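You operate a simulated robot arm through the tools that you are given. There is no shell and no other tool. Be economical: measure what you need, move in short steps, check, and stop when the job is done.

Carry out the task below with a simulated two-armed robot. There is one attempt and no reset: what you move stays moved.

TASK
Put the pot that says "150 ML" from the top of the long open bench in the basin. Pick up the spray bottle with one hand, pass it to the other hand and put it in the inside of the carton. Put the green beaker in the basin. Take the dark upturned beaker and put it on top of the beige plate. The order is free. Set down upright: cup, spray bottle, green beaker.

It is judged by the outcome, as a careful person would: the job done as asked, and still so three seconds after it is handed in. It fails if anything else is knocked over, pushed out of place, dropped, spilled or broken.

THE ROBOT
Two 7-joint arms with two-finger parallel grippers on one trunk, on a base that drives. Base frame: it is fixed to the floor where the robot stands at the start and does not move with it; the origin is under the middle of the robot, x ahead of it, y to its left, z up. Lengths are in m, angles in rad, forces in N, time in s.
The left shoulder is at the start at [0.06, 0.189, 1.203], the right one opposite. Places, roughly: basin [-1.4, 1.9, 0.7]; beige plate (15x15x4 cm) [5.9, -3.9, 0.4]; dark upturned beaker (9x9x8 cm) [2, -3, 0.8]; green beaker (8x8x9 cm) [0.5, -0.4, 0.9]; inside of the carton (24x20 cm) [-1.02, -3.9, 0.8]; low cup, medium cup, tall cup [0.5, 0.25, 0.75]; spray bottle (8x8x25 cm) [0.5, 0, 0.9]. Payload 3.43 kg a hand.
The tool frame of a hand sits at the grasp point between the pads (the TCP): z along the fingers, y along the line on which they close. The tips reach 0.03 m beyond it. Largest opening 0.094 m; finger width 0.028, thickness 0.01; the body of the gripper, 0.05 by 0.096 m, starts 0.055 m behind the TCP.
Orientation is that of the tool frame in the base frame, as a unit quaternion [w, x, y, z]. With the fingers straight down and closing along the base's y, the tool's x points along the base's -x, its y along +y and its z along -z.

THE INTERFACE
- The arms move only by the tool drive_tool. It takes "left_commands", "right_commands" or both (then of equal length, played together; a hand with none holds still); each is a list of rows, each a list of 3 entries, a list of its own where there are three numbers: the shift along the tool's x, y, z in m, then the turn, a rotation vector about the tool's x, y, z in rad, then the gripper command, from -1 (shut) to 1 (fully open), values between in proportion. In form: [[[x, y, z], [rx, ry, rz], claw], ...]. A call has 1 to 12 rows; each row is the pose to reach, as a shift and turn from the pose commanded when the call began, along the tool's axes at that moment. Each row takes 0.2 s and may step no farther than 0.05 m and 0.15 rad from the row before; otherwise, or with a gripper value out of range, the whole call is refused. A pose out of reach is approached as far as the arm can. The call stops where the force on the tool passes 40 N (or 10 N more than at its start, if that is more) or the arm is blocked; 0.2 s more then pass. Each finger travels about 0.153 m/s and halts on what it meets, pressing with about 24 N; the grip force reading is that of the motor and also rises with nothing between the fingers. The clock runs only during rows and for 0.2 s after the last one: add rows that repeat a pose to give the fingers time. It gives the time, the measured TCP pose, the force on the tool (base axes), the opening and the grip force at its end, in the units of the frame above (readings bear some noise), with the torque about the TCP (base axes, N m) and any sound that the robot's microphone picked up.
- Cameras (640 x 400 px; columns grow to the right, rows downward): "scene" is now at [0.0041, 0.0193, 1.7383]; the picture's right is [0.32, -0.95, 0.00], its down [-0.83, -0.28, -0.49] and it looks along [0.46, 0.16, -0.87] (base axes); focal length 283 px, centre (320, 200). "left" rides on the left gripper at [0.076, -0.014, -0.102] in its tool frame; the picture's right is [0.18, 0.98, 0.00], its down [-0.75, 0.14, -0.64] and it looks along [-0.63, 0.12, 0.77] (tool axes); focal length 243 px, centre (320, 200). "right" rides on the right gripper at [0.076, 0.014, -0.102] in its tool frame; the picture's right is [-0.18, 0.98, 0.00], its down [-0.75, -0.14, -0.64] and it looks along [-0.63, -0.12, 0.77] (tool axes); focal length 243 px, centre (320, 200). There is no depth. A picture from a camera that has moved, and an enlarged one, comes with that camera's place and axes in the base frame and with its lens.
- camera(camera): a new picture of that camera. No time passes.
- lift_body(by): slides the trunk up (or, below 0, down) by that many m; the arms and the scene camera ride with it, the base frame stays. It gives what a move gives, with no picture.
- roll_base(legs): drives the robot by 1 to 6 legs, each [ahead, left, turn to the left] in m, m and rad, along the robot's own axes; the way and the turn of a leg run together, so that a leg with both is an arc; at most 1.5 m and 3.142 rad a leg. The arms and the cameras ride along, it lands a little off, and it stops where it bumps. It gives what a move gives.
- aim_head(pan, tilt): turns the head with the scene camera to pan (to the left, within 1.501 rad either way) and tilt (down, from -0.506 to 1.204), counted from straight ahead of the robot. It gives what a move gives.
- zoom(camera, box): a new picture of the part [left, top, right, bottom] of that camera's present view, enlarged. No time passes.
- hand_in(): hands the job in; it is judged then, once.

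Go step by step. Nothing tells you exact positions but the pictures and the camera data: compare them with the known pose of the tool, close in by small moves and look again before you grip or let go. The budget is 165 turns and 122 pictures, counting those below and the enlarged ones. Unless the task says otherwise, let go and move clear before handing in.

The tools are called after "Emit:" by a JSON object that holds its "method" and its "body". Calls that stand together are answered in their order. drive_tool: Moves the arms, as the interface text tells. Its arguments: {"type":"object","properties":{"left_commands":{"type":"array"},"right_commands":{"type":"array"}},"required":[]} The other tools are called the same way: lift_body (by) slides the trunk up or down; roll_base (legs) drives the base; aim_head (pan, tilt) turns the head that bears the scene camera; camera (camera) takes a picture; zoom (camera, box) takes an enlarged picture of a part of a camera's view; hand_in () hands the job in.

At the start:

```text
time_s: 0.0
left_position: [0.4378, 0.2785, 1.1519]
left_tcp_rot: [0.0, 0.0, 1.0, 0.0]
left_wrist_force: [0.0, 0.3, 0.0]
left_torque: [-0.01, -0.04, 0.01]
left_grip_width: 0.0942
left_grasp_force: 0.0
right_position: [0.3384, -0.0822, 1.1048]
right_tcp_rot: [0.001, -0.001, 1.0, -0.001]
right_wrist_force: [0.5, -0.5, 0.1]
right_torque: [-0.01, 0.0, -0.02]
right_grip_width: 0.094
right_grasp_force: 0.0
trunk travel left (down, up): [-0.875, 0.115]
robot x, y, heading: [0.0002, -0.0003, -0.001]
head pan, tilt: [0.326, 1.065]
```

scene: 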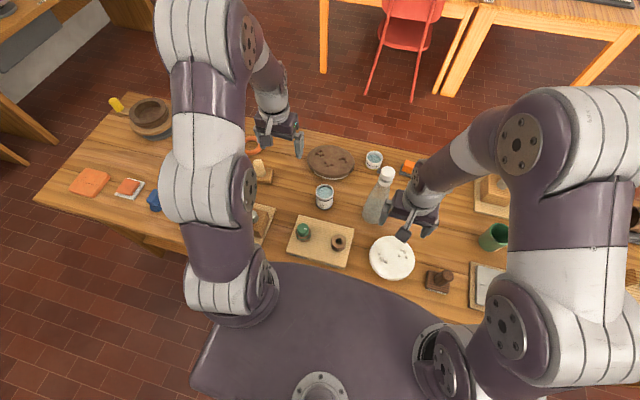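
right: 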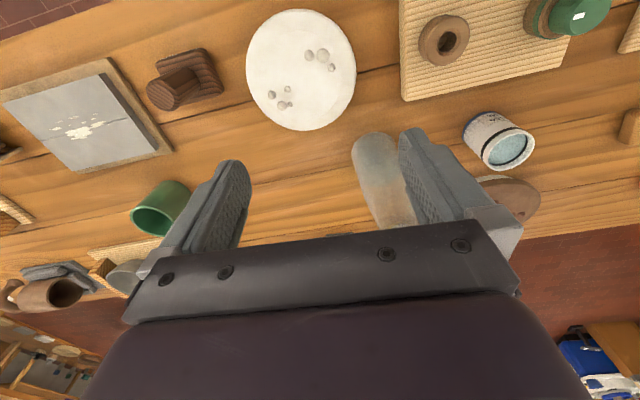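
left: 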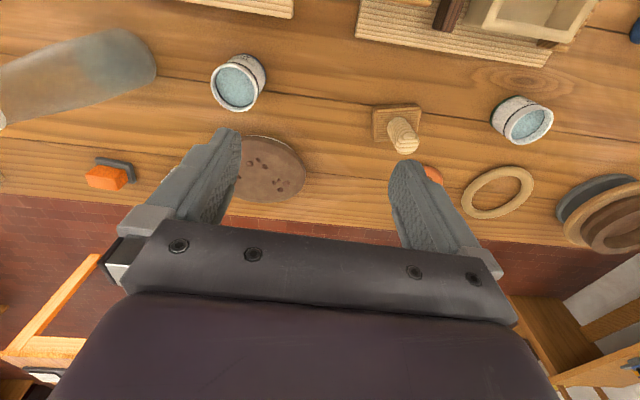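

I see a cluttered bench with small cups, the spray bottle and the green beaker. First I look closer at the cups to find the "150 ML" label.

Emit:
{"method": "zoom", "body": {"camera": "left", "box": [180, 30, 340, 130]}}

Emit:
{"method": "zoom", "body": {"camera": "left", "box": [440, 70, 600, 170]}}

Emit:
{"method": "zoom", "body": {"camera": "scene", "box": [280, 130, 440, 230]}}

```text
4.00 times, centred on (260, 80) of left
camera zoom: at [0.3609, 0.2629, 1.2535], right [-0.18, 0.98, 0.0], down [0.75, 0.14, 0.64], along [0.63, 0.12, -0.77], focal length 970 px, centre (560, 680)
```

zoom: 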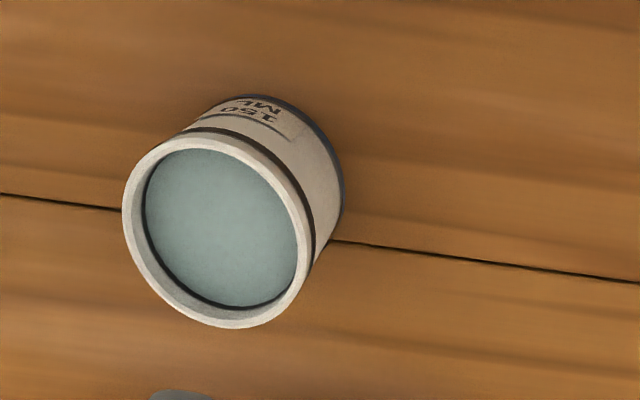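

```text
4.00 times, centred on (520, 120) of left
camera zoom: at [0.3609, 0.2629, 1.2535], right [-0.18, 0.98, 0.0], down [0.75, 0.14, 0.64], along [0.63, 0.12, -0.77], focal length 970 px, centre (-480, 520)
```

zoom: 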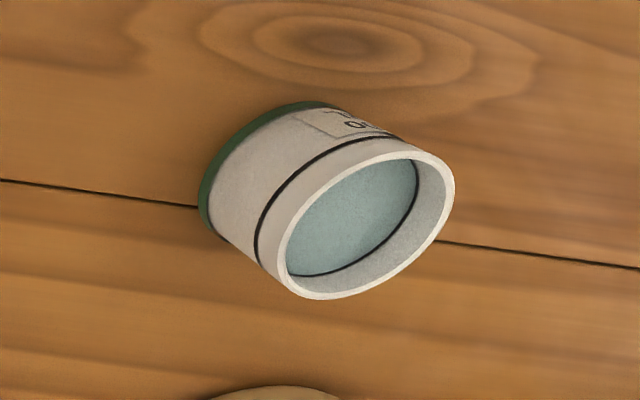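

```text
4.00 times, centred on (360, 180) of scene
camera zoom: at [0.0041, 0.0193, 1.7383], right [0.32, -0.95, 0.0], down [-0.83, -0.28, -0.49], along [0.46, 0.16, -0.87], focal length 1132 px, centre (160, 280)
```

zoom: 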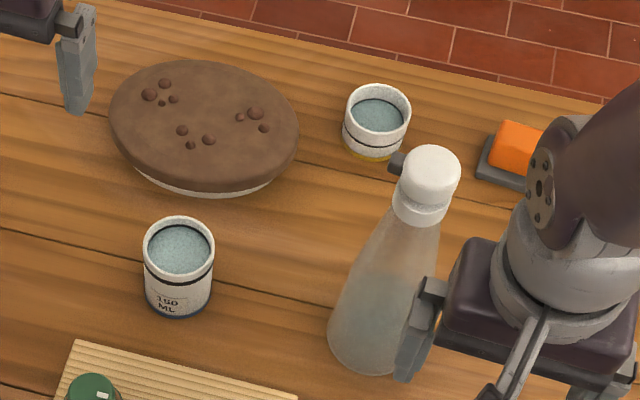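

The "150 ML" cup is the middle one, which I place at about (0.476, 0.167) with its rim near z 0.90 and the table near 0.815. I move the left hand above it and the right hand above the green beaker at about (0.52, -0.41).

Emit:
{"method": "drive_tool", "body": {"left_commands": [[[-0.005, -0.014, 0.019], [0, 0, 0], 1], [[-0.01, -0.028, 0.038], [0, 0, 0], 1], [[-0.014, -0.042, 0.057], [0, 0, 0], 1], [[-0.019, -0.056, 0.075], [0, 0, 0], 1], [[-0.024, -0.07, 0.094], [0, 0, 0], 1], [[-0.029, -0.084, 0.113], [0, 0, 0], 1], [[-0.033, -0.098, 0.131], [0, 0, 0], 1], [[-0.038, -0.1115, 0.15], [0, 0, 0], 1]], "right_commands": [[[-0.0225, -0.041, 0.006], [0, 0, 0], 1], [[-0.045, -0.082, 0.012], [0, 0, 0], 1], [[-0.0675, -0.123, 0.018], [0, 0, 0], 1], [[-0.09, -0.164, 0.025], [0, 0, 0], 1], [[-0.1125, -0.205, 0.031], [0, 0, 0], 1], [[-0.135, -0.246, 0.037], [0, 0, 0], 1], [[-0.1575, -0.287, 0.043], [0, 0, 0], 1], [[-0.18, -0.328, 0.05], [0, 0, 0], 1]]}}

Emit:
{"method": "camera", "body": {"camera": "left"}}

Emit:
{"method": "camera", "body": {"camera": "right"}}

Emit:
{"method": "camera", "body": {"camera": "scene"}}

```text
time_s: 1.8
left_position: [0.4758, 0.1662, 1.0002]
left_tcp_rot: [0.0, 0.001, 1.0, 0.001]
left_wrist_force: [-0.1, -0.2, -0.2]
left_torque: [0.05, 0.02, -0.02]
left_grip_width: 0.094
left_grasp_force: 0.1
right_position: [0.5243, -0.409, 1.0554]
right_tcp_rot: [-0.001, 0.0, 1.0, 0.001]
right_wrist_force: [0.3, -0.7, -0.3]
right_torque: [0.02, 0.05, -0.05]
right_grip_width: 0.0939
right_grasp_force: 0.0
trunk travel left (down, up): [-0.875, 0.115]
robot x, y, heading: [-0.0034, 0.0001, -0.002]
head pan, tilt: [0.326, 1.065]
```

```text
115 pictures are left
camera left: at [0.3995, 0.1498, 1.1029], right [-0.18, 0.98, 0.0], down [0.75, 0.14, 0.64], along [0.63, 0.12, -0.77], focal length 243 px, centre (320, 200)
```

left: 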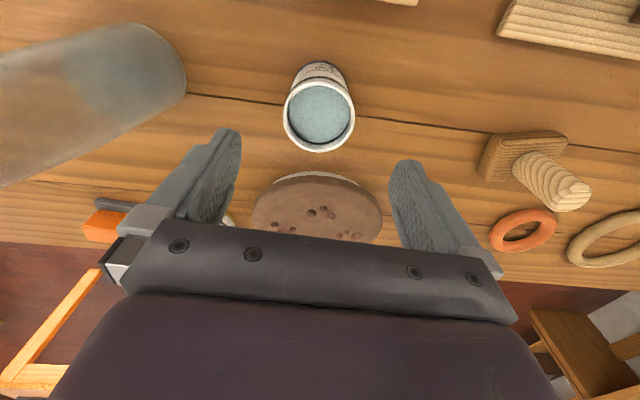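

```text
114 pictures are left
camera right: at [0.4469, -0.3964, 1.1581], right [0.18, 0.98, 0.0], down [0.75, -0.14, 0.64], along [0.63, -0.12, -0.77], focal length 243 px, centre (320, 200)
```

right: 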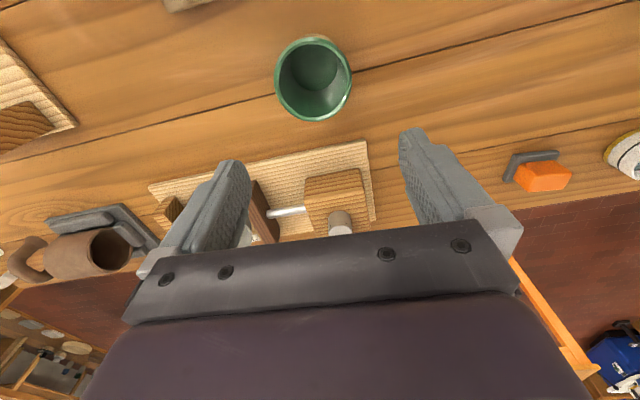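

```text
113 pictures are left
camera scene: at [0.0064, 0.0163, 1.7384], right [0.32, -0.95, 0.0], down [-0.83, -0.28, -0.48], along [0.46, 0.16, -0.87], focal length 283 px, centre (320, 200)
```

scene: 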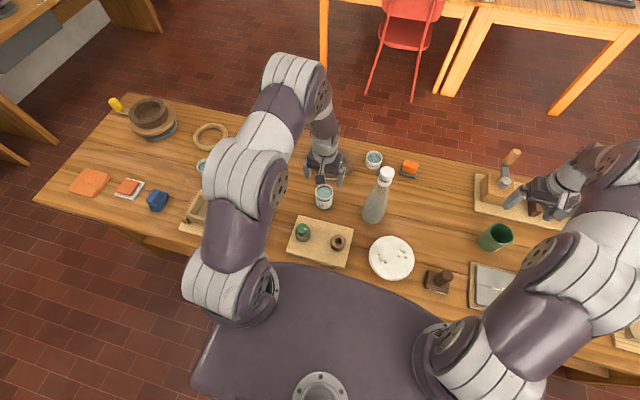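

Both hands are close to lined up. I lower the left hand onto the cup and bring the right hand a little lower over the green beaker before looking again.

Emit:
{"method": "drive_tool", "body": {"left_commands": [[[0, -0.001, 0.03], [0, 0, 0], 1], [[0, -0.001, 0.06], [0, 0, 0], 1], [[0, -0.001, 0.08], [0, 0, 0], 1], [[0, -0.001, 0.08], [0, 0, 0], 1]], "right_commands": [[[0.005, -0.002, 0.018], [0, 0, 0], 1], [[0.01, -0.004, 0.036], [0, 0, 0], 1], [[0.015, -0.006, 0.055], [0, 0, 0], 1], [[0.015, -0.006, 0.055], [0, 0, 0], 1]]}}

Emit:
{"method": "camera", "body": {"camera": "left"}}

Emit:
{"method": "camera", "body": {"camera": "right"}}

```text
time_s: 2.8
left_position: [0.4755, 0.1646, 0.9221]
left_tcp_rot: [0.0, 0.0, 1.0, 0.0]
left_wrist_force: [-0.2, 0.1, -0.2]
left_torque: [-0.02, -0.01, 0.02]
left_grip_width: 0.094
left_grasp_force: 0.1
right_position: [0.5051, -0.4163, 1.0009]
right_tcp_rot: [-0.001, 0.0, 1.0, 0.0]
right_wrist_force: [-0.4, 0.4, 0.3]
right_torque: [0.01, -0.01, -0.03]
right_grip_width: 0.094
right_grasp_force: 0.0
trunk travel left (down, up): [-0.875, 0.115]
robot x, y, heading: [0.0019, 0.0024, 0.001]
head pan, tilt: [0.326, 1.065]
```

```text
112 pictures are left
camera left: at [0.3986, 0.1493, 1.0231], right [-0.18, 0.98, 0.0], down [0.75, 0.14, 0.64], along [0.63, 0.12, -0.77], focal length 243 px, centre (320, 200)
```

left: 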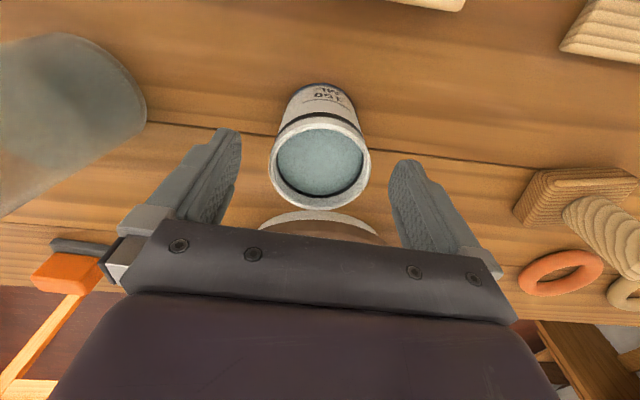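

```text
111 pictures are left
camera right: at [0.4289, -0.4026, 1.1037], right [0.18, 0.98, 0.0], down [0.75, -0.14, 0.64], along [0.63, -0.12, -0.77], focal length 243 px, centre (320, 200)
```

right: 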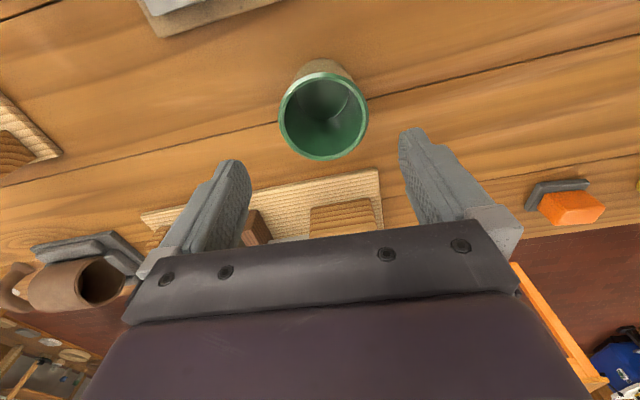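

The cup is centred between the left fingers, so I go down and grip it. The right hand goes to just above the beaker's rim.

Emit:
{"method": "drive_tool", "body": {"left_commands": [[[0, 0, 0.02], [0, 0, 0], 1], [[0, 0, 0.04], [0, 0, 0], 1], [[0, 0, 0.05], [0, 0, 0], 1], [[0, 0, 0.05], [0, 0, 0], 1], [[0, 0, 0.05], [0, 0, 0], 0.3], [[0, 0, 0.05], [0, 0, 0], -0.5], [[0, 0, 0.05], [0, 0, 0], -1], [[0, 0, 0.05], [0, 0, 0], -1]], "right_commands": [[[-0.001, 0, 0.01], [0, 0, 0], 1], [[-0.002, 0, 0.02], [0, 0, 0], 1], [[-0.003, 0.001, 0.03], [0, 0, 0], 1], [[-0.005, 0.001, 0.04], [0, 0, 0], 1], [[-0.005, 0.001, 0.05], [0, 0, 0], 1], [[-0.005, 0.001, 0.06], [0, 0, 0], 1], [[-0.005, 0.001, 0.06], [0, 0, 0], 1], [[-0.005, 0.001, 0.06], [0, 0, 0], 1]]}}

Emit:
{"method": "camera", "body": {"camera": "right"}}

Emit:
{"method": "camera", "body": {"camera": "left"}}

```text
time_s: 4.6
left_position: [0.4746, 0.1654, 0.8726]
left_tcp_rot: [0.0, 0.0, 1.0, 0.001]
left_wrist_force: [-0.1, 0.6, -0.4]
left_torque: [0.01, -0.04, 0.02]
left_grip_width: 0.0612
left_grasp_force: 24.0
right_position: [0.5086, -0.4152, 0.9407]
right_tcp_rot: [0.0, 0.0, 1.0, 0.0]
right_wrist_force: [0.3, -0.3, 0.8]
right_torque: [-0.01, 0.0, 0.01]
right_grip_width: 0.0939
right_grasp_force: 0.2
trunk travel left (down, up): [-0.875, 0.115]
robot x, y, heading: [-0.0008, -0.0016, -0.003]
head pan, tilt: [0.326, 1.065]
```

```text
110 pictures are left
camera right: at [0.4326, -0.4019, 1.0432], right [0.18, 0.98, 0.0], down [0.75, -0.14, 0.64], along [0.63, -0.12, -0.77], focal length 243 px, centre (320, 200)
```

right: 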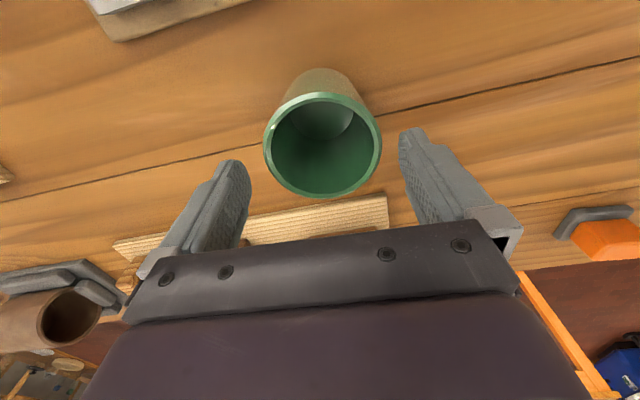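

```text
109 pictures are left
camera left: at [0.3988, 0.1505, 0.9737], right [-0.18, 0.98, 0.0], down [0.75, 0.14, 0.64], along [0.63, 0.12, -0.77], focal length 243 px, centre (320, 200)
```

left: 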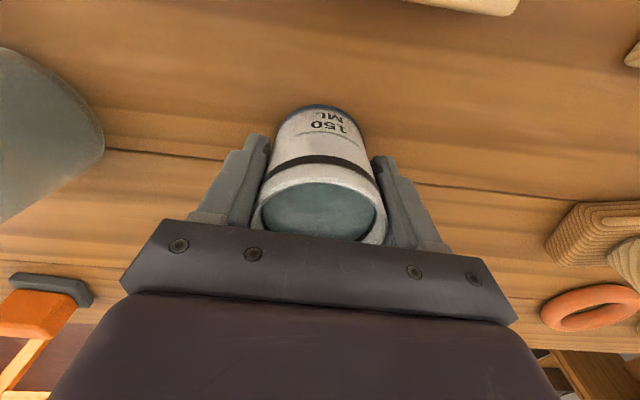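

The cup is held at 0.061 m and the beaker is centred under the right hand. I lower the right hand and grip the beaker.

Emit:
{"method": "drive_tool", "body": {"right_commands": [[[0, 0, 0.015], [0, 0, 0], 1], [[0, 0, 0.03], [0, 0, 0], 1], [[0, 0, 0.045], [0, 0, 0], 1], [[0, 0, 0.06], [0, 0, 0], 1], [[0, 0, 0.075], [0, 0, 0], 1], [[0, 0, 0.075], [0, 0, 0], 1], [[0, 0, 0.075], [0, 0, 0], 0.5], [[0, 0, 0.075], [0, 0, 0], -0.5], [[0, 0, 0.075], [0, 0, 0], -1], [[0, 0, 0.075], [0, 0, 0], -1]]}}

```text
time_s: 6.8
left_position: [0.4752, 0.1665, 0.8712]
left_tcp_rot: [0.0, 0.0, 1.0, 0.0]
left_wrist_force: [-0.1, 0.6, 0.9]
left_torque: [0.05, 0.01, 0.01]
left_grip_width: 0.0609
left_grasp_force: 24.2
right_position: [0.5078, -0.4146, 0.8649]
right_tcp_rot: [0.0, 0.0, 1.0, 0.0]
right_wrist_force: [0.2, 0.1, -0.9]
right_torque: [-0.01, -0.05, -0.03]
right_grip_width: 0.0757
right_grasp_force: 24.3
trunk travel left (down, up): [-0.875, 0.115]
robot x, y, heading: [-0.0022, -0.0013, 0.001]
head pan, tilt: [0.326, 1.065]
```

Both are held, so I lift them slowly, well clear of the bench.

Emit:
{"method": "drive_tool", "body": {"left_commands": [[[0, 0, -0.02], [0, 0, 0], -1], [[0, 0, -0.05], [0, 0, 0], -1], [[0, 0, -0.08], [0, 0, 0], -1], [[0, 0, -0.11], [0, 0, 0], -1], [[0, 0, -0.14], [0, 0, 0], -1], [[0, 0, -0.17], [0, 0, 0], -1], [[0, 0, -0.2], [0, 0, 0], -1], [[0, 0, -0.22], [0, 0, 0], -1]], "right_commands": [[[0, 0, -0.02], [0, 0, 0], -1], [[0, 0, -0.05], [0, 0, 0], -1], [[0, 0, -0.08], [0, 0, 0], -1], [[0, 0, -0.11], [0, 0, 0], -1], [[0, 0, -0.14], [0, 0, 0], -1], [[0, 0, -0.17], [0, 0, 0], -1], [[0, 0, -0.2], [0, 0, 0], -1], [[0, 0, -0.22], [0, 0, 0], -1]]}}

Emit:
{"method": "aim_head", "body": {"pan": 1.5, "tilt": 0.5}}

Emit:
{"method": "camera", "body": {"camera": "scene"}}

Emit:
{"method": "camera", "body": {"camera": "right"}}

```text
time_s: 8.6
left_position: [0.4756, 0.166, 1.0914]
left_tcp_rot: [0.0, 0.0, 1.0, 0.0]
left_wrist_force: [0.3, 0.2, 0.1]
left_torque: [-0.01, -0.01, -0.04]
left_grip_width: 0.0
left_grasp_force: 24.7
right_position: [0.508, -0.4162, 1.0861]
right_tcp_rot: [-0.001, 0.0, 1.0, 0.0]
right_wrist_force: [-0.1, 0.4, -2.5]
right_torque: [-0.02, -0.01, -0.03]
right_grip_width: 0.0748
right_grasp_force: 24.0
trunk travel left (down, up): [-0.875, 0.115]
robot x, y, heading: [-0.0018, 0.0014, 0.0]
head pan, tilt: [0.326, 1.065]
```

```text
time_s: 10.0
left_position: [0.4781, 0.1656, 1.0913]
left_tcp_rot: [0.0, 0.0, 1.0, 0.0]
left_wrist_force: [0.5, 0.6, 0.3]
left_torque: [0.01, 0.02, -0.02]
left_grip_width: 0.0
left_grasp_force: 23.8
right_position: [0.5085, -0.4161, 1.0849]
right_tcp_rot: [0.0, -0.001, 1.0, 0.0]
right_wrist_force: [0.0, -0.7, -2.2]
right_torque: [-0.01, 0.03, 0.02]
right_grip_width: 0.0748
right_grasp_force: 24.1
trunk travel left (down, up): [-0.875, 0.115]
robot x, y, heading: [0.0011, 0.0019, 0.002]
head pan, tilt: [1.499, 0.499]
```

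```text
108 pictures are left
camera scene: at [-0.0509, 0.0886, 1.7838], right [1.0, -0.07, 0.0], down [-0.04, -0.48, -0.88], along [0.06, 0.88, -0.48], focal length 283 px, centre (320, 200)
```

scene: 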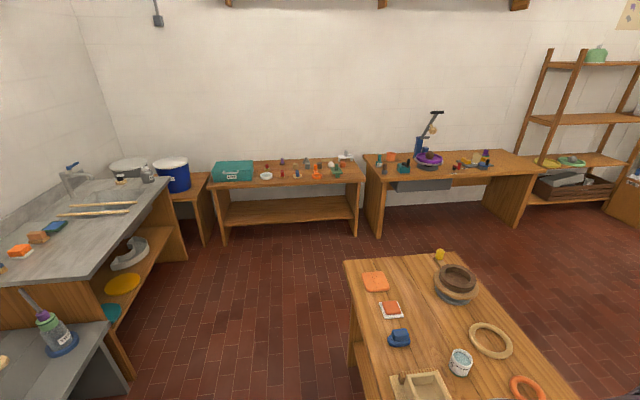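

```text
107 pictures are left
camera right: at [0.4327, -0.4036, 1.1875], right [0.18, 0.98, 0.0], down [0.75, -0.14, 0.64], along [0.63, -0.12, -0.77], focal length 243 px, centre (320, 200)
```

right: 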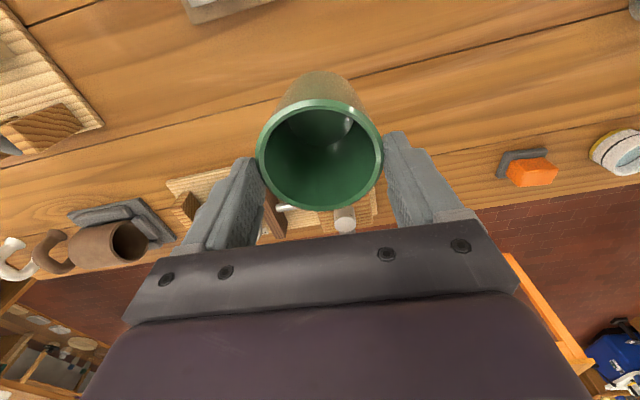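

The left grip reads shut, so the cup has slipped out. I check where it is.

Emit:
{"method": "camera", "body": {"camera": "left"}}

Emit:
{"method": "aim_head", "body": {"pan": 0.326, "tilt": 1.065}}

Emit:
{"method": "zoom", "body": {"camera": "scene", "box": [220, 130, 460, 280]}}

```text
106 pictures are left
camera left: at [0.4003, 0.1506, 1.1935], right [-0.18, 0.98, 0.0], down [0.75, 0.14, 0.64], along [0.63, 0.12, -0.77], focal length 243 px, centre (320, 200)
```

left: 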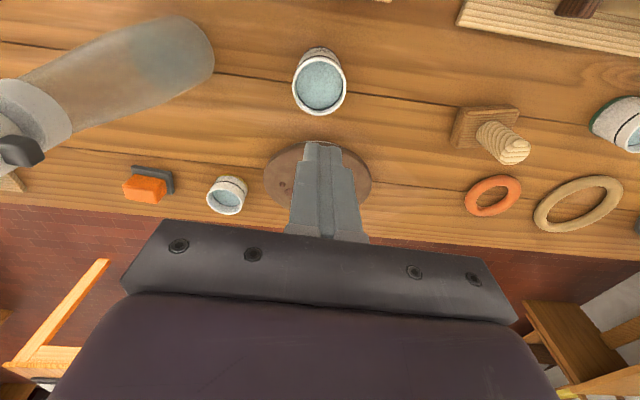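

```text
time_s: 11.4
left_position: [0.4761, 0.1668, 1.0919]
left_tcp_rot: [0.0, 0.0, 1.0, 0.0]
left_wrist_force: [-0.6, 0.4, 0.4]
left_torque: [0.02, 0.02, -0.02]
left_grip_width: 0.0
left_grasp_force: 24.1
right_position: [0.5094, -0.4173, 1.0849]
right_tcp_rot: [0.0, 0.001, 1.0, 0.0]
right_wrist_force: [0.1, -0.1, -2.1]
right_torque: [0.03, 0.0, 0.01]
right_grip_width: 0.0743
right_grasp_force: 24.2
trunk travel left (down, up): [-0.875, 0.115]
robot x, y, heading: [0.0007, -0.001, 0.0]
head pan, tilt: [0.326, 1.065]
```

```text
2.67 times, centred on (340, 205) of scene
camera zoom: at [0.0044, 0.0189, 1.7383], right [0.32, -0.95, 0.0], down [-0.83, -0.28, -0.48], along [0.46, 0.16, -0.87], focal length 754 px, centre (267, 187)
```

zoom: 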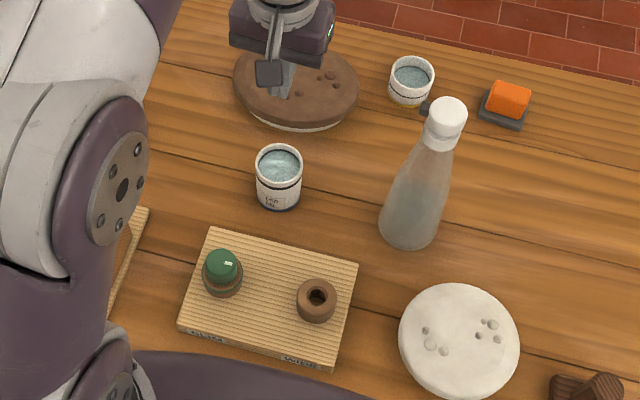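

The cup stands upright where it was, so it slid out of the grip while lifting. I zoom on its shape while I open the hand and return above it.

Emit:
{"method": "drive_tool", "body": {"left_commands": [[[0, 0, 0.0], [0, 0, 0], 1], [[0, 0, 0.03], [0, 0, 0], 1], [[0, 0, 0.06], [0, 0, 0], 1], [[0, 0, 0.09], [0, 0, 0], 1], [[0, 0, 0.12], [0, 0, 0], 1], [[0, 0, 0.14], [0, 0, 0], 1], [[0, 0, 0.15], [0, 0, 0], 1], [[0, 0, 0.15], [0, 0, 0], 1]]}}

Emit:
{"method": "zoom", "body": {"camera": "left", "box": [240, 60, 400, 160]}}

Emit:
{"method": "camera", "body": {"camera": "left"}}

```text
time_s: 13.2
left_position: [0.4757, 0.1659, 0.9404]
left_tcp_rot: [0.001, 0.0, 1.0, 0.0]
left_wrist_force: [-0.3, 0.4, 0.0]
left_torque: [0.02, -0.01, 0.0]
left_grip_width: 0.094
left_grasp_force: 0.1
right_position: [0.5095, -0.4171, 1.0853]
right_tcp_rot: [0.0, 0.001, 1.0, 0.0]
right_wrist_force: [-0.1, 0.0, -3.0]
right_torque: [0.01, 0.02, -0.04]
right_grip_width: 0.0745
right_grasp_force: 23.9
trunk travel left (down, up): [-0.875, 0.115]
robot x, y, heading: [-0.0009, -0.0029, 0.002]
head pan, tilt: [0.326, 1.065]
```

```text
4.00 times, centred on (320, 110) of left
camera zoom: at [0.399, 0.1512, 1.0419], right [-0.18, 0.98, 0.0], down [0.75, 0.14, 0.64], along [0.63, 0.12, -0.77], focal length 970 px, centre (320, 560)
```

zoom: 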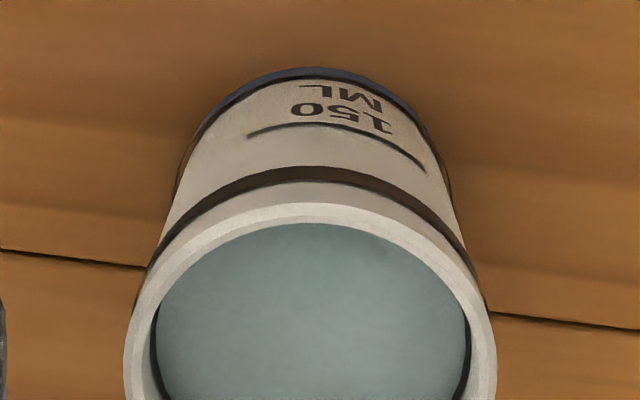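

```text
103 pictures are left
camera left: at [0.399, 0.1512, 1.0419], right [-0.18, 0.98, 0.0], down [0.75, 0.14, 0.64], along [0.63, 0.12, -0.77], focal length 243 px, centre (320, 200)
```

left: 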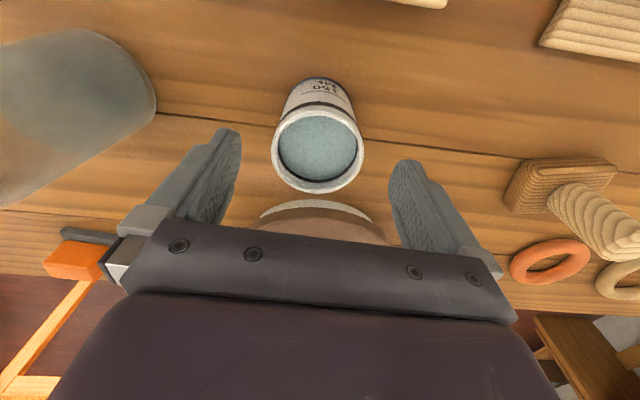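

The cup is a plain cylinder and still centred. I grip it again a little lower, then raise it by only a centimetre to see whether it holds.

Emit:
{"method": "drive_tool", "body": {"left_commands": [[[0, 0, 0.02], [0, 0, 0], 1], [[0, 0, 0.04], [0, 0, 0], 1], [[0, 0, 0.06], [0, 0, 0], 1], [[0, 0, 0.072], [0, 0, 0], 1], [[0, 0, 0.08], [0, 0, 0], 1], [[0, 0, 0.08], [0, 0, 0], 0], [[0, 0, 0.08], [0, 0, 0], -1], [[0, 0, 0.08], [0, 0, 0], -1], [[0, 0, 0.08], [0, 0, 0], -1], [[0, 0, 0.076], [0, 0, 0], -1], [[0, 0, 0.072], [0, 0, 0], -1], [[0, 0, 0.068], [0, 0, 0], -1]]}}

Emit:
{"method": "camera", "body": {"camera": "left"}}

```text
time_s: 15.8
left_position: [0.4756, 0.1658, 0.8724]
left_tcp_rot: [-0.002, 0.0, 1.0, 0.0]
left_wrist_force: [-0.2, -0.1, -2.7]
left_torque: [0.02, 0.02, 0.02]
left_grip_width: 0.0611
left_grasp_force: 23.6
right_position: [0.5086, -0.4163, 1.0849]
right_tcp_rot: [0.0, 0.0, 1.0, 0.0]
right_wrist_force: [-0.3, -0.1, -2.2]
right_torque: [-0.03, -0.01, -0.02]
right_grip_width: 0.0744
right_grasp_force: 24.3
trunk travel left (down, up): [-0.875, 0.115]
robot x, y, heading: [-0.0027, 0.0016, -0.004]
head pan, tilt: [0.326, 1.065]
```

```text
102 pictures are left
camera left: at [0.3992, 0.1502, 0.9754], right [-0.18, 0.98, 0.0], down [0.75, 0.14, 0.64], along [0.63, 0.12, -0.77], focal length 243 px, centre (320, 200)
```

left: 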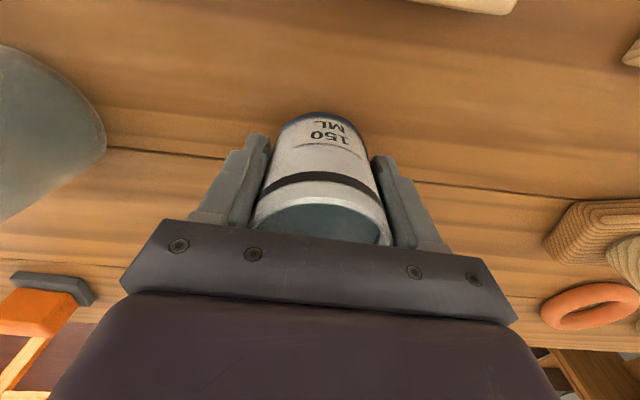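

It is holding and bears about 2.7 N. I continue slowly and watch for slipping.

Emit:
{"method": "drive_tool", "body": {"left_commands": [[[0, 0, -0.005], [0, 0, 0], -1], [[0, 0, -0.01], [0, 0, 0], -1], [[0, 0, -0.015], [0, 0, 0], -1], [[0, 0, -0.02], [0, 0, 0], -1], [[0, 0, -0.025], [0, 0, 0], -1], [[0, 0, -0.03], [0, 0, 0], -1]]}}

Emit:
{"method": "camera", "body": {"camera": "left"}}

```text
time_s: 17.2
left_position: [0.4758, 0.1652, 0.9031]
left_tcp_rot: [0.0, 0.0, 1.0, 0.0]
left_wrist_force: [-0.3, 0.1, -1.8]
left_torque: [0.02, 0.0, -0.02]
left_grip_width: 0.0608
left_grasp_force: 23.5
right_position: [0.5087, -0.4168, 1.0851]
right_tcp_rot: [0.0, 0.0, 1.0, 0.0]
right_wrist_force: [0.2, 0.3, -2.5]
right_torque: [0.02, 0.0, -0.02]
right_grip_width: 0.0746
right_grasp_force: 23.9
trunk travel left (down, up): [-0.875, 0.115]
robot x, y, heading: [0.0009, 0.0021, -0.003]
head pan, tilt: [0.326, 1.065]
```

```text
101 pictures are left
camera left: at [0.3993, 0.1501, 1.0056], right [-0.18, 0.98, 0.0], down [0.75, 0.14, 0.64], along [0.63, 0.12, -0.77], focal length 243 px, centre (320, 200)
```

left: 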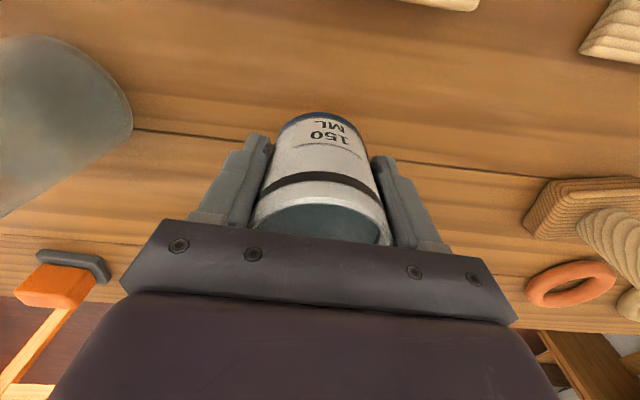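

There is no slip, so I keep raising it gently to travel height.

Emit:
{"method": "drive_tool", "body": {"left_commands": [[[0, 0, -0.008], [0, 0, 0], -1], [[0, 0, -0.02], [0, 0, 0], -1], [[0, 0, -0.035], [0, 0, 0], -1], [[0, 0, -0.05], [0, 0, 0], -1], [[0, 0, -0.065], [0, 0, 0], -1], [[0, 0, -0.08], [0, 0, 0], -1], [[0, 0, -0.095], [0, 0, 0], -1], [[0, 0, -0.11], [0, 0, 0], -1], [[0, 0, -0.125], [0, 0, 0], -1], [[0, 0, -0.14], [0, 0, 0], -1], [[0, 0, -0.155], [0, 0, 0], -1], [[0, 0, -0.165], [0, 0, 0], -1]]}}

Emit:
{"method": "camera", "body": {"camera": "left"}}

```text
time_s: 19.8
left_position: [0.4759, 0.1659, 1.0689]
left_tcp_rot: [0.0, 0.0, 1.0, 0.0]
left_wrist_force: [-0.8, 0.0, -1.5]
left_torque: [0.02, 0.04, -0.01]
left_grip_width: 0.0611
left_grasp_force: 23.6
right_position: [0.5084, -0.4169, 1.0854]
right_tcp_rot: [0.0, 0.0, 1.0, 0.0]
right_wrist_force: [-1.3, -1.0, -2.5]
right_torque: [-0.01, -0.02, -0.01]
right_grip_width: 0.0745
right_grasp_force: 24.8
trunk travel left (down, up): [-0.875, 0.115]
robot x, y, heading: [-0.0003, 0.0024, -0.003]
head pan, tilt: [0.326, 1.065]
```

```text
100 pictures are left
camera left: at [0.3994, 0.1506, 1.1708], right [-0.18, 0.98, 0.0], down [0.75, 0.14, 0.64], along [0.63, 0.12, -0.77], focal length 243 px, centre (320, 200)
```

left: 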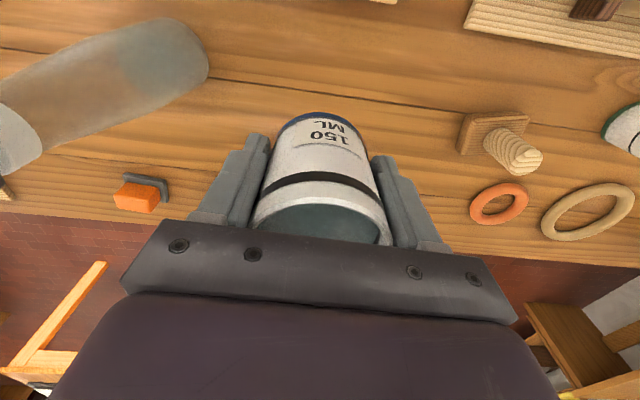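

The cup stays firm in the left hand and the beaker in the right. I draw both hands in a little, then back away from the bench and turn left toward the basin side.

Emit:
{"method": "drive_tool", "body": {"left_commands": [[[0.01, 0, 0], [0, 0, 0], -1], [[0.025, 0, 0], [0, 0, 0], -1], [[0.04, 0.005, 0], [0, 0, 0], -1], [[0.055, 0.01, 0], [0, 0, 0], -1], [[0.07, 0.015, 0], [0, 0, 0], -1], [[0.085, 0.02, 0], [0, 0, 0], -1], [[0.095, 0.02, 0], [0, 0, 0], -1], [[0.1, 0.02, 0], [0, 0, 0], -1]], "right_commands": [[[0.01, 0.01, 0], [0, 0, 0], -1], [[0.025, 0.03, 0], [0, 0, 0], -1], [[0.04, 0.05, 0], [0, 0, 0], -1], [[0.06, 0.07, 0], [0, 0, 0], -1], [[0.08, 0.09, 0], [0, 0, 0], -1], [[0.1, 0.11, 0], [0, 0, 0], -1], [[0.115, 0.13, 0], [0, 0, 0], -1], [[0.12, 0.14, 0], [0, 0, 0], -1]]}}

Emit:
{"method": "roll_base", "body": {"legs": [[-0.4, 0, 0], [0, 0, 1.571]]}}

Emit:
{"method": "aim_head", "body": {"pan": 0.7, "tilt": 0.5}}

Emit:
{"method": "camera", "body": {"camera": "scene"}}

```text
time_s: 21.6
left_position: [0.3769, 0.1846, 1.0689]
left_tcp_rot: [0.0, 0.0, 1.0, 0.0]
left_wrist_force: [0.1, -0.5, -2.0]
left_torque: [0.03, -0.02, -0.01]
left_grip_width: 0.061
left_grasp_force: 23.7
right_position: [0.3886, -0.2752, 1.0846]
right_tcp_rot: [0.001, 0.0, 1.0, 0.0]
right_wrist_force: [-1.2, -0.3, -2.9]
right_torque: [0.01, -0.02, -0.01]
right_grip_width: 0.0745
right_grasp_force: 24.6
trunk travel left (down, up): [-0.875, 0.115]
robot x, y, heading: [0.0013, 0.0013, -0.004]
head pan, tilt: [0.326, 1.065]
```

```text
time_s: 27.9
left_position: [-0.5814, 0.3786, 1.069]
left_tcp_rot: [0.0, -0.703, 0.711, 0.0]
left_wrist_force: [0.3, 0.0, -2.1]
left_torque: [0.0, -0.01, -0.02]
left_grip_width: 0.0611
left_grasp_force: 23.8
right_position: [-0.1215, 0.3877, 1.0842]
right_tcp_rot: [0.0, -0.703, 0.711, 0.0]
right_wrist_force: [-0.8, -0.1, -2.1]
right_torque: [-0.01, -0.01, -0.04]
right_grip_width: 0.0743
right_grasp_force: 23.6
trunk travel left (down, up): [-0.875, 0.115]
robot x, y, heading: [-0.4011, -0.0002, 1.561]
head pan, tilt: [0.326, 1.065]
```

```text
time_s: 28.8
left_position: [-0.5834, 0.3772, 1.0688]
left_tcp_rot: [-0.001, -0.703, 0.711, 0.0]
left_wrist_force: [-1.0, -0.3, -2.7]
left_torque: [-0.03, -0.01, 0.0]
left_grip_width: 0.0609
left_grasp_force: 24.1
right_position: [-0.1207, 0.3873, 1.084]
right_tcp_rot: [-0.001, -0.703, 0.711, 0.0]
right_wrist_force: [-0.2, -0.7, -2.5]
right_torque: [-0.02, 0.03, 0.0]
right_grip_width: 0.0743
right_grasp_force: 23.8
trunk travel left (down, up): [-0.875, 0.115]
robot x, y, heading: [-0.3979, 0.0023, 1.564]
head pan, tilt: [0.7, 0.499]
```

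```text
99 pictures are left
camera scene: at [-0.4566, 0.0095, 1.7837], right [0.77, 0.64, 0.0], down [0.3, -0.37, -0.88], along [-0.56, 0.68, -0.48], focal length 283 px, centre (320, 200)
```

scene: 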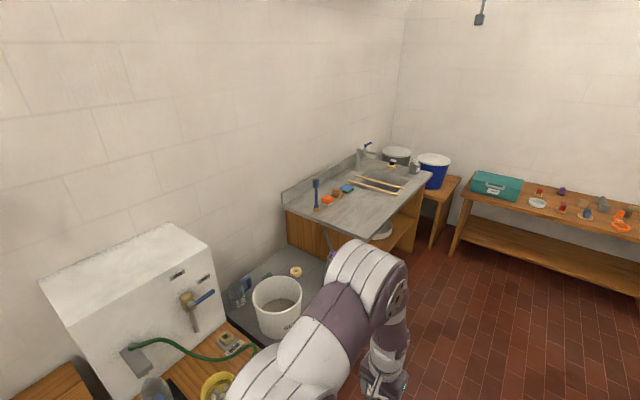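

I see the counter with a sunken basin near the far wall, with two sticks around it. I zoom in to measure it.

Emit:
{"method": "zoom", "body": {"camera": "scene", "box": [260, 130, 460, 255]}}

```text
3.20 times, centred on (360, 192) of scene
camera zoom: at [-0.4566, 0.0095, 1.7837], right [0.77, 0.64, 0.0], down [0.3, -0.37, -0.88], along [-0.56, 0.68, -0.48], focal length 905 px, centre (192, 224)
```

zoom: 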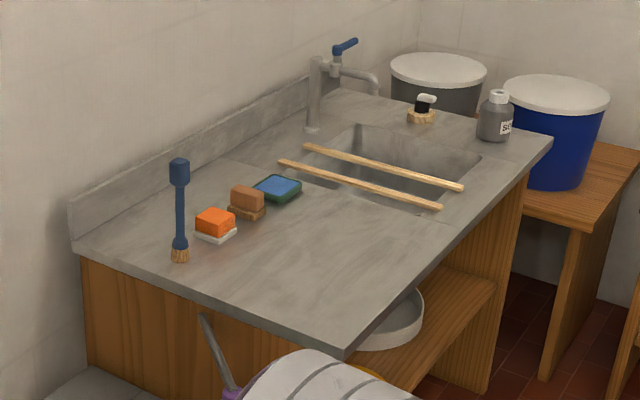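

The basin opening spans roughly x -1.59..-1.23 and y 1.70..2.11, with two sticks over its near half, so the clear part is the far half. I drive up alongside it and turn to face it.

Emit:
{"method": "roll_base", "body": {"legs": [[1.4, 0, 0], [0.5, 0, 0], [0, 0, 1.575]]}}

Emit:
{"method": "aim_head", "body": {"pan": 0.0, "tilt": 0.75}}

Emit:
{"method": "camera", "body": {"camera": "scene"}}

Emit:
{"method": "camera", "body": {"camera": "left"}}

```text
time_s: 42.2
left_position: [-0.7496, 1.6985, 1.0688]
left_tcp_rot: [-0.001, 1.0, 0.004, 0.001]
left_wrist_force: [-0.1, -0.2, -2.3]
left_torque: [0.0, -0.04, 0.0]
left_grip_width: 0.0609
left_grasp_force: 24.3
right_position: [-0.7658, 2.1606, 1.0858]
right_tcp_rot: [-0.001, 1.0, 0.003, 0.0]
right_wrist_force: [0.5, 0.2, -2.2]
right_torque: [0.01, 0.02, -0.01]
right_grip_width: 0.0744
right_grasp_force: 24.0
trunk travel left (down, up): [-0.875, 0.115]
robot x, y, heading: [-0.3743, 1.886, -3.137]
head pan, tilt: [0.7, 0.499]
```

```text
time_s: 43.2
left_position: [-0.7503, 1.699, 1.0696]
left_tcp_rot: [0.0, 1.0, 0.004, 0.0]
left_wrist_force: [0.2, -0.1, -1.7]
left_torque: [-0.02, -0.01, 0.03]
left_grip_width: 0.0612
left_grasp_force: 23.8
right_position: [-0.7661, 2.1594, 1.0842]
right_tcp_rot: [0.0, 1.0, 0.003, -0.001]
right_wrist_force: [-0.7, 0.3, -1.9]
right_torque: [0.02, -0.02, 0.01]
right_grip_width: 0.0742
right_grasp_force: 23.9
trunk travel left (down, up): [-0.875, 0.115]
robot x, y, heading: [-0.3756, 1.8855, -3.139]
head pan, tilt: [0.0, 0.75]
```

```text
97 pictures are left
camera scene: at [-0.3971, 1.8856, 1.7618], right [-0.01, 1.0, 0.0], down [0.68, 0.01, -0.73], along [-0.73, -0.01, -0.68], focal length 283 px, centre (320, 200)
```

scene: 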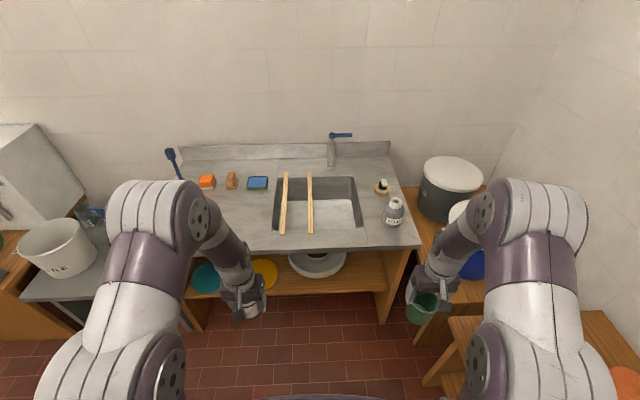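

```text
96 pictures are left
camera left: at [-0.6748, 1.7132, 1.171], right [0.19, -0.98, 0.0], down [-0.75, -0.15, 0.64], along [-0.63, -0.12, -0.77], focal length 243 px, centre (320, 200)
```

left: 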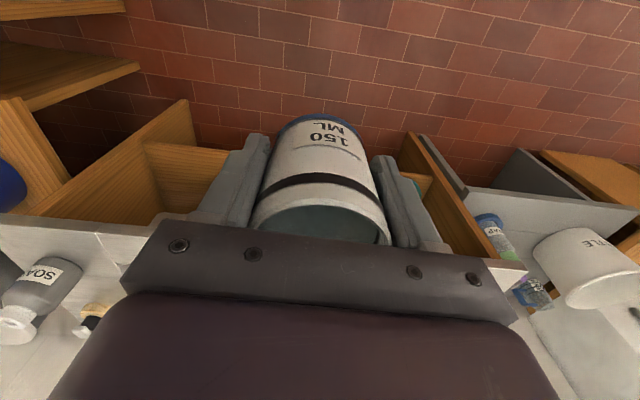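

Refined: the basin spans y 1.66..2.06 and x -1.58..-1.23, with sticks at y about 1.71 and 1.82, so the free strip is y 1.84..2.05. I raise the right hand clear of the soap bottle and drive closer.

Emit:
{"method": "drive_tool", "body": {"left_commands": [[[0, 0, -0.01], [0, 0, 0], -1], [[0, 0, -0.02], [0, 0, 0], -1], [[0, 0, -0.03], [0, 0, 0], -1], [[0, 0, -0.04], [0, 0, 0], -1], [[0, 0, -0.05], [0, 0, 0], -1], [[0, 0, -0.05], [0, 0, 0], -1]], "right_commands": [[[0, 0.015, -0.015], [0, 0, 0], -1], [[0, 0.03, -0.03], [0, 0, 0], -1], [[0, 0.05, -0.05], [0, 0, 0], -1], [[0, 0.07, -0.07], [0, 0, 0], -1], [[0, 0.09, -0.09], [0, 0, 0], -1], [[0, 0.1, -0.1], [0, 0, 0], -1]]}}

Emit:
{"method": "roll_base", "body": {"legs": [[0.41, 0, 0]]}}

Emit:
{"method": "camera", "body": {"camera": "scene"}}

```text
time_s: 44.6
left_position: [-0.751, 1.7006, 1.1188]
left_tcp_rot: [0.0, 1.0, 0.003, 0.0]
left_wrist_force: [1.1, -0.2, -2.5]
left_torque: [0.0, -0.01, 0.03]
left_grip_width: 0.0611
left_grasp_force: 24.0
right_position: [-0.7663, 2.0601, 1.1839]
right_tcp_rot: [0.0, 1.0, 0.003, 0.001]
right_wrist_force: [0.4, 0.2, -1.3]
right_torque: [0.01, 0.0, 0.02]
right_grip_width: 0.0743
right_grasp_force: 24.1
trunk travel left (down, up): [-0.875, 0.115]
robot x, y, heading: [-0.3735, 1.8882, -3.131]
head pan, tilt: [0.0, 0.75]
```

```text
time_s: 47.1
left_position: [-1.1498, 1.6983, 1.1196]
left_tcp_rot: [0.0, 1.0, 0.002, 0.0]
left_wrist_force: [-0.6, -0.2, -2.9]
left_torque: [0.0, 0.0, 0.01]
left_grip_width: 0.061
left_grasp_force: 24.2
right_position: [-1.1667, 2.0606, 1.1849]
right_tcp_rot: [0.0, 1.0, 0.001, 0.0]
right_wrist_force: [-0.4, -0.9, -1.6]
right_torque: [-0.02, 0.0, -0.03]
right_grip_width: 0.0741
right_grasp_force: 23.9
trunk travel left (down, up): [-0.875, 0.115]
robot x, y, heading: [-0.777, 1.8849, -3.136]
head pan, tilt: [0.0, 0.75]
```

```text
95 pictures are left
camera scene: at [-0.7965, 1.8834, 1.7618], right [0.0, 1.0, 0.0], down [0.68, 0.0, -0.73], along [-0.73, 0.0, -0.68], focal length 283 px, centre (320, 200)
```

scene: 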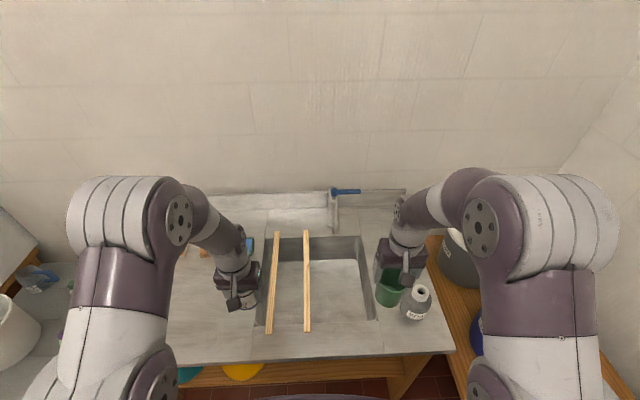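

From two views the counter top is at z about 0.855 and the basin floor at about 0.69, with the free strip at y 1.85..2.06. I carry the cup over the back of that strip at (-1.45, 1.95), moving the right hand a bit aside.

Emit:
{"method": "drive_tool", "body": {"left_commands": [[[-0.02, -0.015, 0], [0, 0, 0], -1], [[-0.045, -0.035, 0], [0, 0, 0], -1], [[-0.07, -0.057, 0], [0, 0, 0], -1], [[-0.095, -0.08, 0], [0, 0, 0], -1], [[-0.12, -0.103, 0], [0, 0, 0], -1], [[-0.15, -0.126, 0], [0, 0, 0], -1], [[-0.18, -0.149, 0], [0, 0, 0], -1], [[-0.21, -0.172, 0], [0, 0, 0], -1], [[-0.24, -0.195, 0], [0, 0, 0], -1], [[-0.265, -0.218, 0], [0, 0, 0], -1], [[-0.285, -0.238, 0], [0, 0, 0], -1], [[-0.3, -0.25, 0], [0, 0, 0], -1]], "right_commands": [[[0.015, -0.015, 0], [0, 0, 0], -1], [[0.03, -0.03, 0], [0, 0, 0], -1], [[0.045, -0.045, 0], [0, 0, 0], -1], [[0.06, -0.06, 0], [0, 0, 0], -1], [[0.06, -0.06, 0], [0, 0, 0], -1], [[0.06, -0.06, 0], [0, 0, 0], -1], [[0.06, -0.06, 0], [0, 0, 0], -1], [[0.06, -0.06, 0], [0, 0, 0], -1], [[0.06, -0.06, 0], [0, 0, 0], -1], [[0.06, -0.06, 0], [0, 0, 0], -1], [[0.06, -0.06, 0], [0, 0, 0], -1], [[0.06, -0.06, 0], [0, 0, 0], -1]]}}

Emit:
{"method": "camera", "body": {"camera": "left"}}

Emit:
{"method": "camera", "body": {"camera": "scene"}}

```text
time_s: 49.7
left_position: [-1.3407, 1.8757, 1.0965]
left_tcp_rot: [0.0, 1.0, 0.002, 0.0]
left_wrist_force: [-0.1, -0.9, -1.9]
left_torque: [-0.01, -0.04, -0.02]
left_grip_width: 0.061
left_grasp_force: 23.5
left hand out of reach, approached as far as the arm can: row 8, 9, 10, 11, 12
right_position: [-1.1072, 2.1208, 1.184]
right_tcp_rot: [0.0, 1.0, 0.002, 0.001]
right_wrist_force: [-0.4, 0.3, -1.9]
right_torque: [0.0, 0.0, -0.03]
right_grip_width: 0.0741
right_grasp_force: 24.1
trunk travel left (down, up): [-0.875, 0.115]
robot x, y, heading: [-0.7763, 1.8827, -3.136]
head pan, tilt: [0.0, 0.75]
```

```text
94 pictures are left
camera left: at [-1.2666, 1.8889, 1.1982], right [0.19, -0.98, 0.0], down [-0.75, -0.14, 0.64], along [-0.63, -0.12, -0.77], focal length 243 px, centre (320, 200)
```

left: 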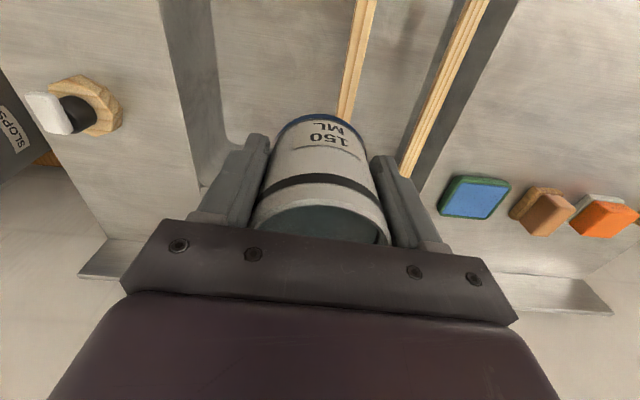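

```text
93 pictures are left
camera scene: at [-0.7978, 1.8835, 1.7618], right [0.0, 1.0, 0.0], down [0.68, 0.0, -0.73], along [-0.73, 0.0, -0.68], focal length 283 px, centre (320, 200)
```

scene: 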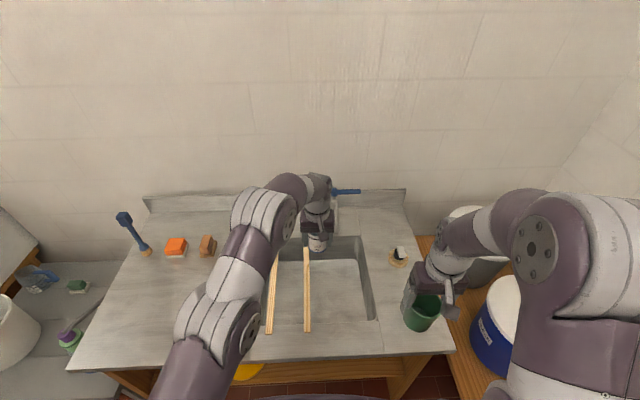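

The left arm is at its reach limit, so the robot must stand a little closer and further right. I ease the left hand back, then move the base by 0.08 ahead and 0.07 right.

Emit:
{"method": "drive_tool", "body": {"left_commands": [[[0.03, 0.02, 0], [0, 0, 0], -1], [[0.06, 0.04, 0], [0, 0, 0], -1], [[0.09, 0.05, 0], [0, 0, 0], -1], [[0.12, 0.05, 0], [0, 0, 0], -1], [[0.14, 0.05, 0], [0, 0, 0], -1], [[0.14, 0.05, 0], [0, 0, 0], -1]]}}

Emit:
{"method": "roll_base", "body": {"legs": [[0.08, -0.07, 0]]}}

Emit:
{"method": "camera", "body": {"camera": "scene"}}

```text
time_s: 51.1
left_position: [-1.1999, 1.8274, 1.0964]
left_tcp_rot: [0.0, 1.0, 0.003, 0.001]
left_wrist_force: [-0.1, -0.7, -2.8]
left_torque: [-0.05, -0.01, 0.03]
left_grip_width: 0.0611
left_grasp_force: 23.6
right_position: [-1.108, 2.121, 1.1834]
right_tcp_rot: [0.0, 1.0, 0.002, 0.001]
right_wrist_force: [-0.4, 0.5, -1.3]
right_torque: [0.0, -0.01, -0.03]
right_grip_width: 0.074
right_grasp_force: 24.1
trunk travel left (down, up): [-0.875, 0.115]
robot x, y, heading: [-0.7763, 1.8855, -3.136]
head pan, tilt: [0.0, 0.75]
```

```text
time_s: 52.3
left_position: [-1.279, 1.8964, 1.0975]
left_tcp_rot: [0.0, 1.0, 0.002, 0.0]
left_wrist_force: [-0.6, -0.5, -1.9]
left_torque: [0.0, 0.01, -0.02]
left_grip_width: 0.0609
left_grasp_force: 23.8
right_position: [-1.1859, 2.1891, 1.1839]
right_tcp_rot: [0.001, 1.0, 0.002, -0.001]
right_wrist_force: [0.0, 0.0, -2.7]
right_torque: [0.01, -0.02, -0.06]
right_grip_width: 0.0741
right_grasp_force: 24.0
trunk travel left (down, up): [-0.875, 0.115]
robot x, y, heading: [-0.8594, 1.9565, -3.136]
head pan, tilt: [0.0, 0.75]
```

```text
92 pictures are left
camera scene: at [-0.8771, 1.9517, 1.7618], right [0.0, 1.0, 0.0], down [0.68, 0.0, -0.73], along [-0.73, 0.0, -0.68], focal length 283 px, centre (320, 200)
```

scene: 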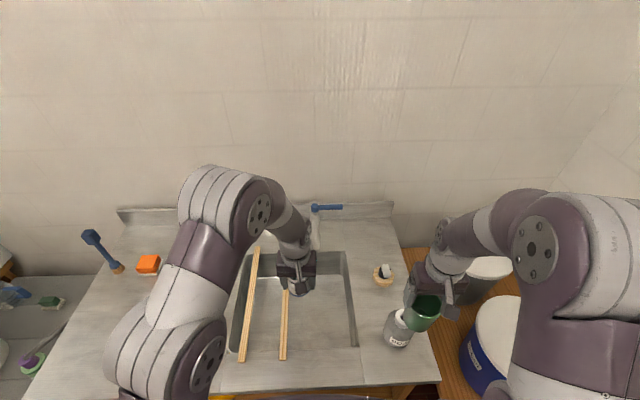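

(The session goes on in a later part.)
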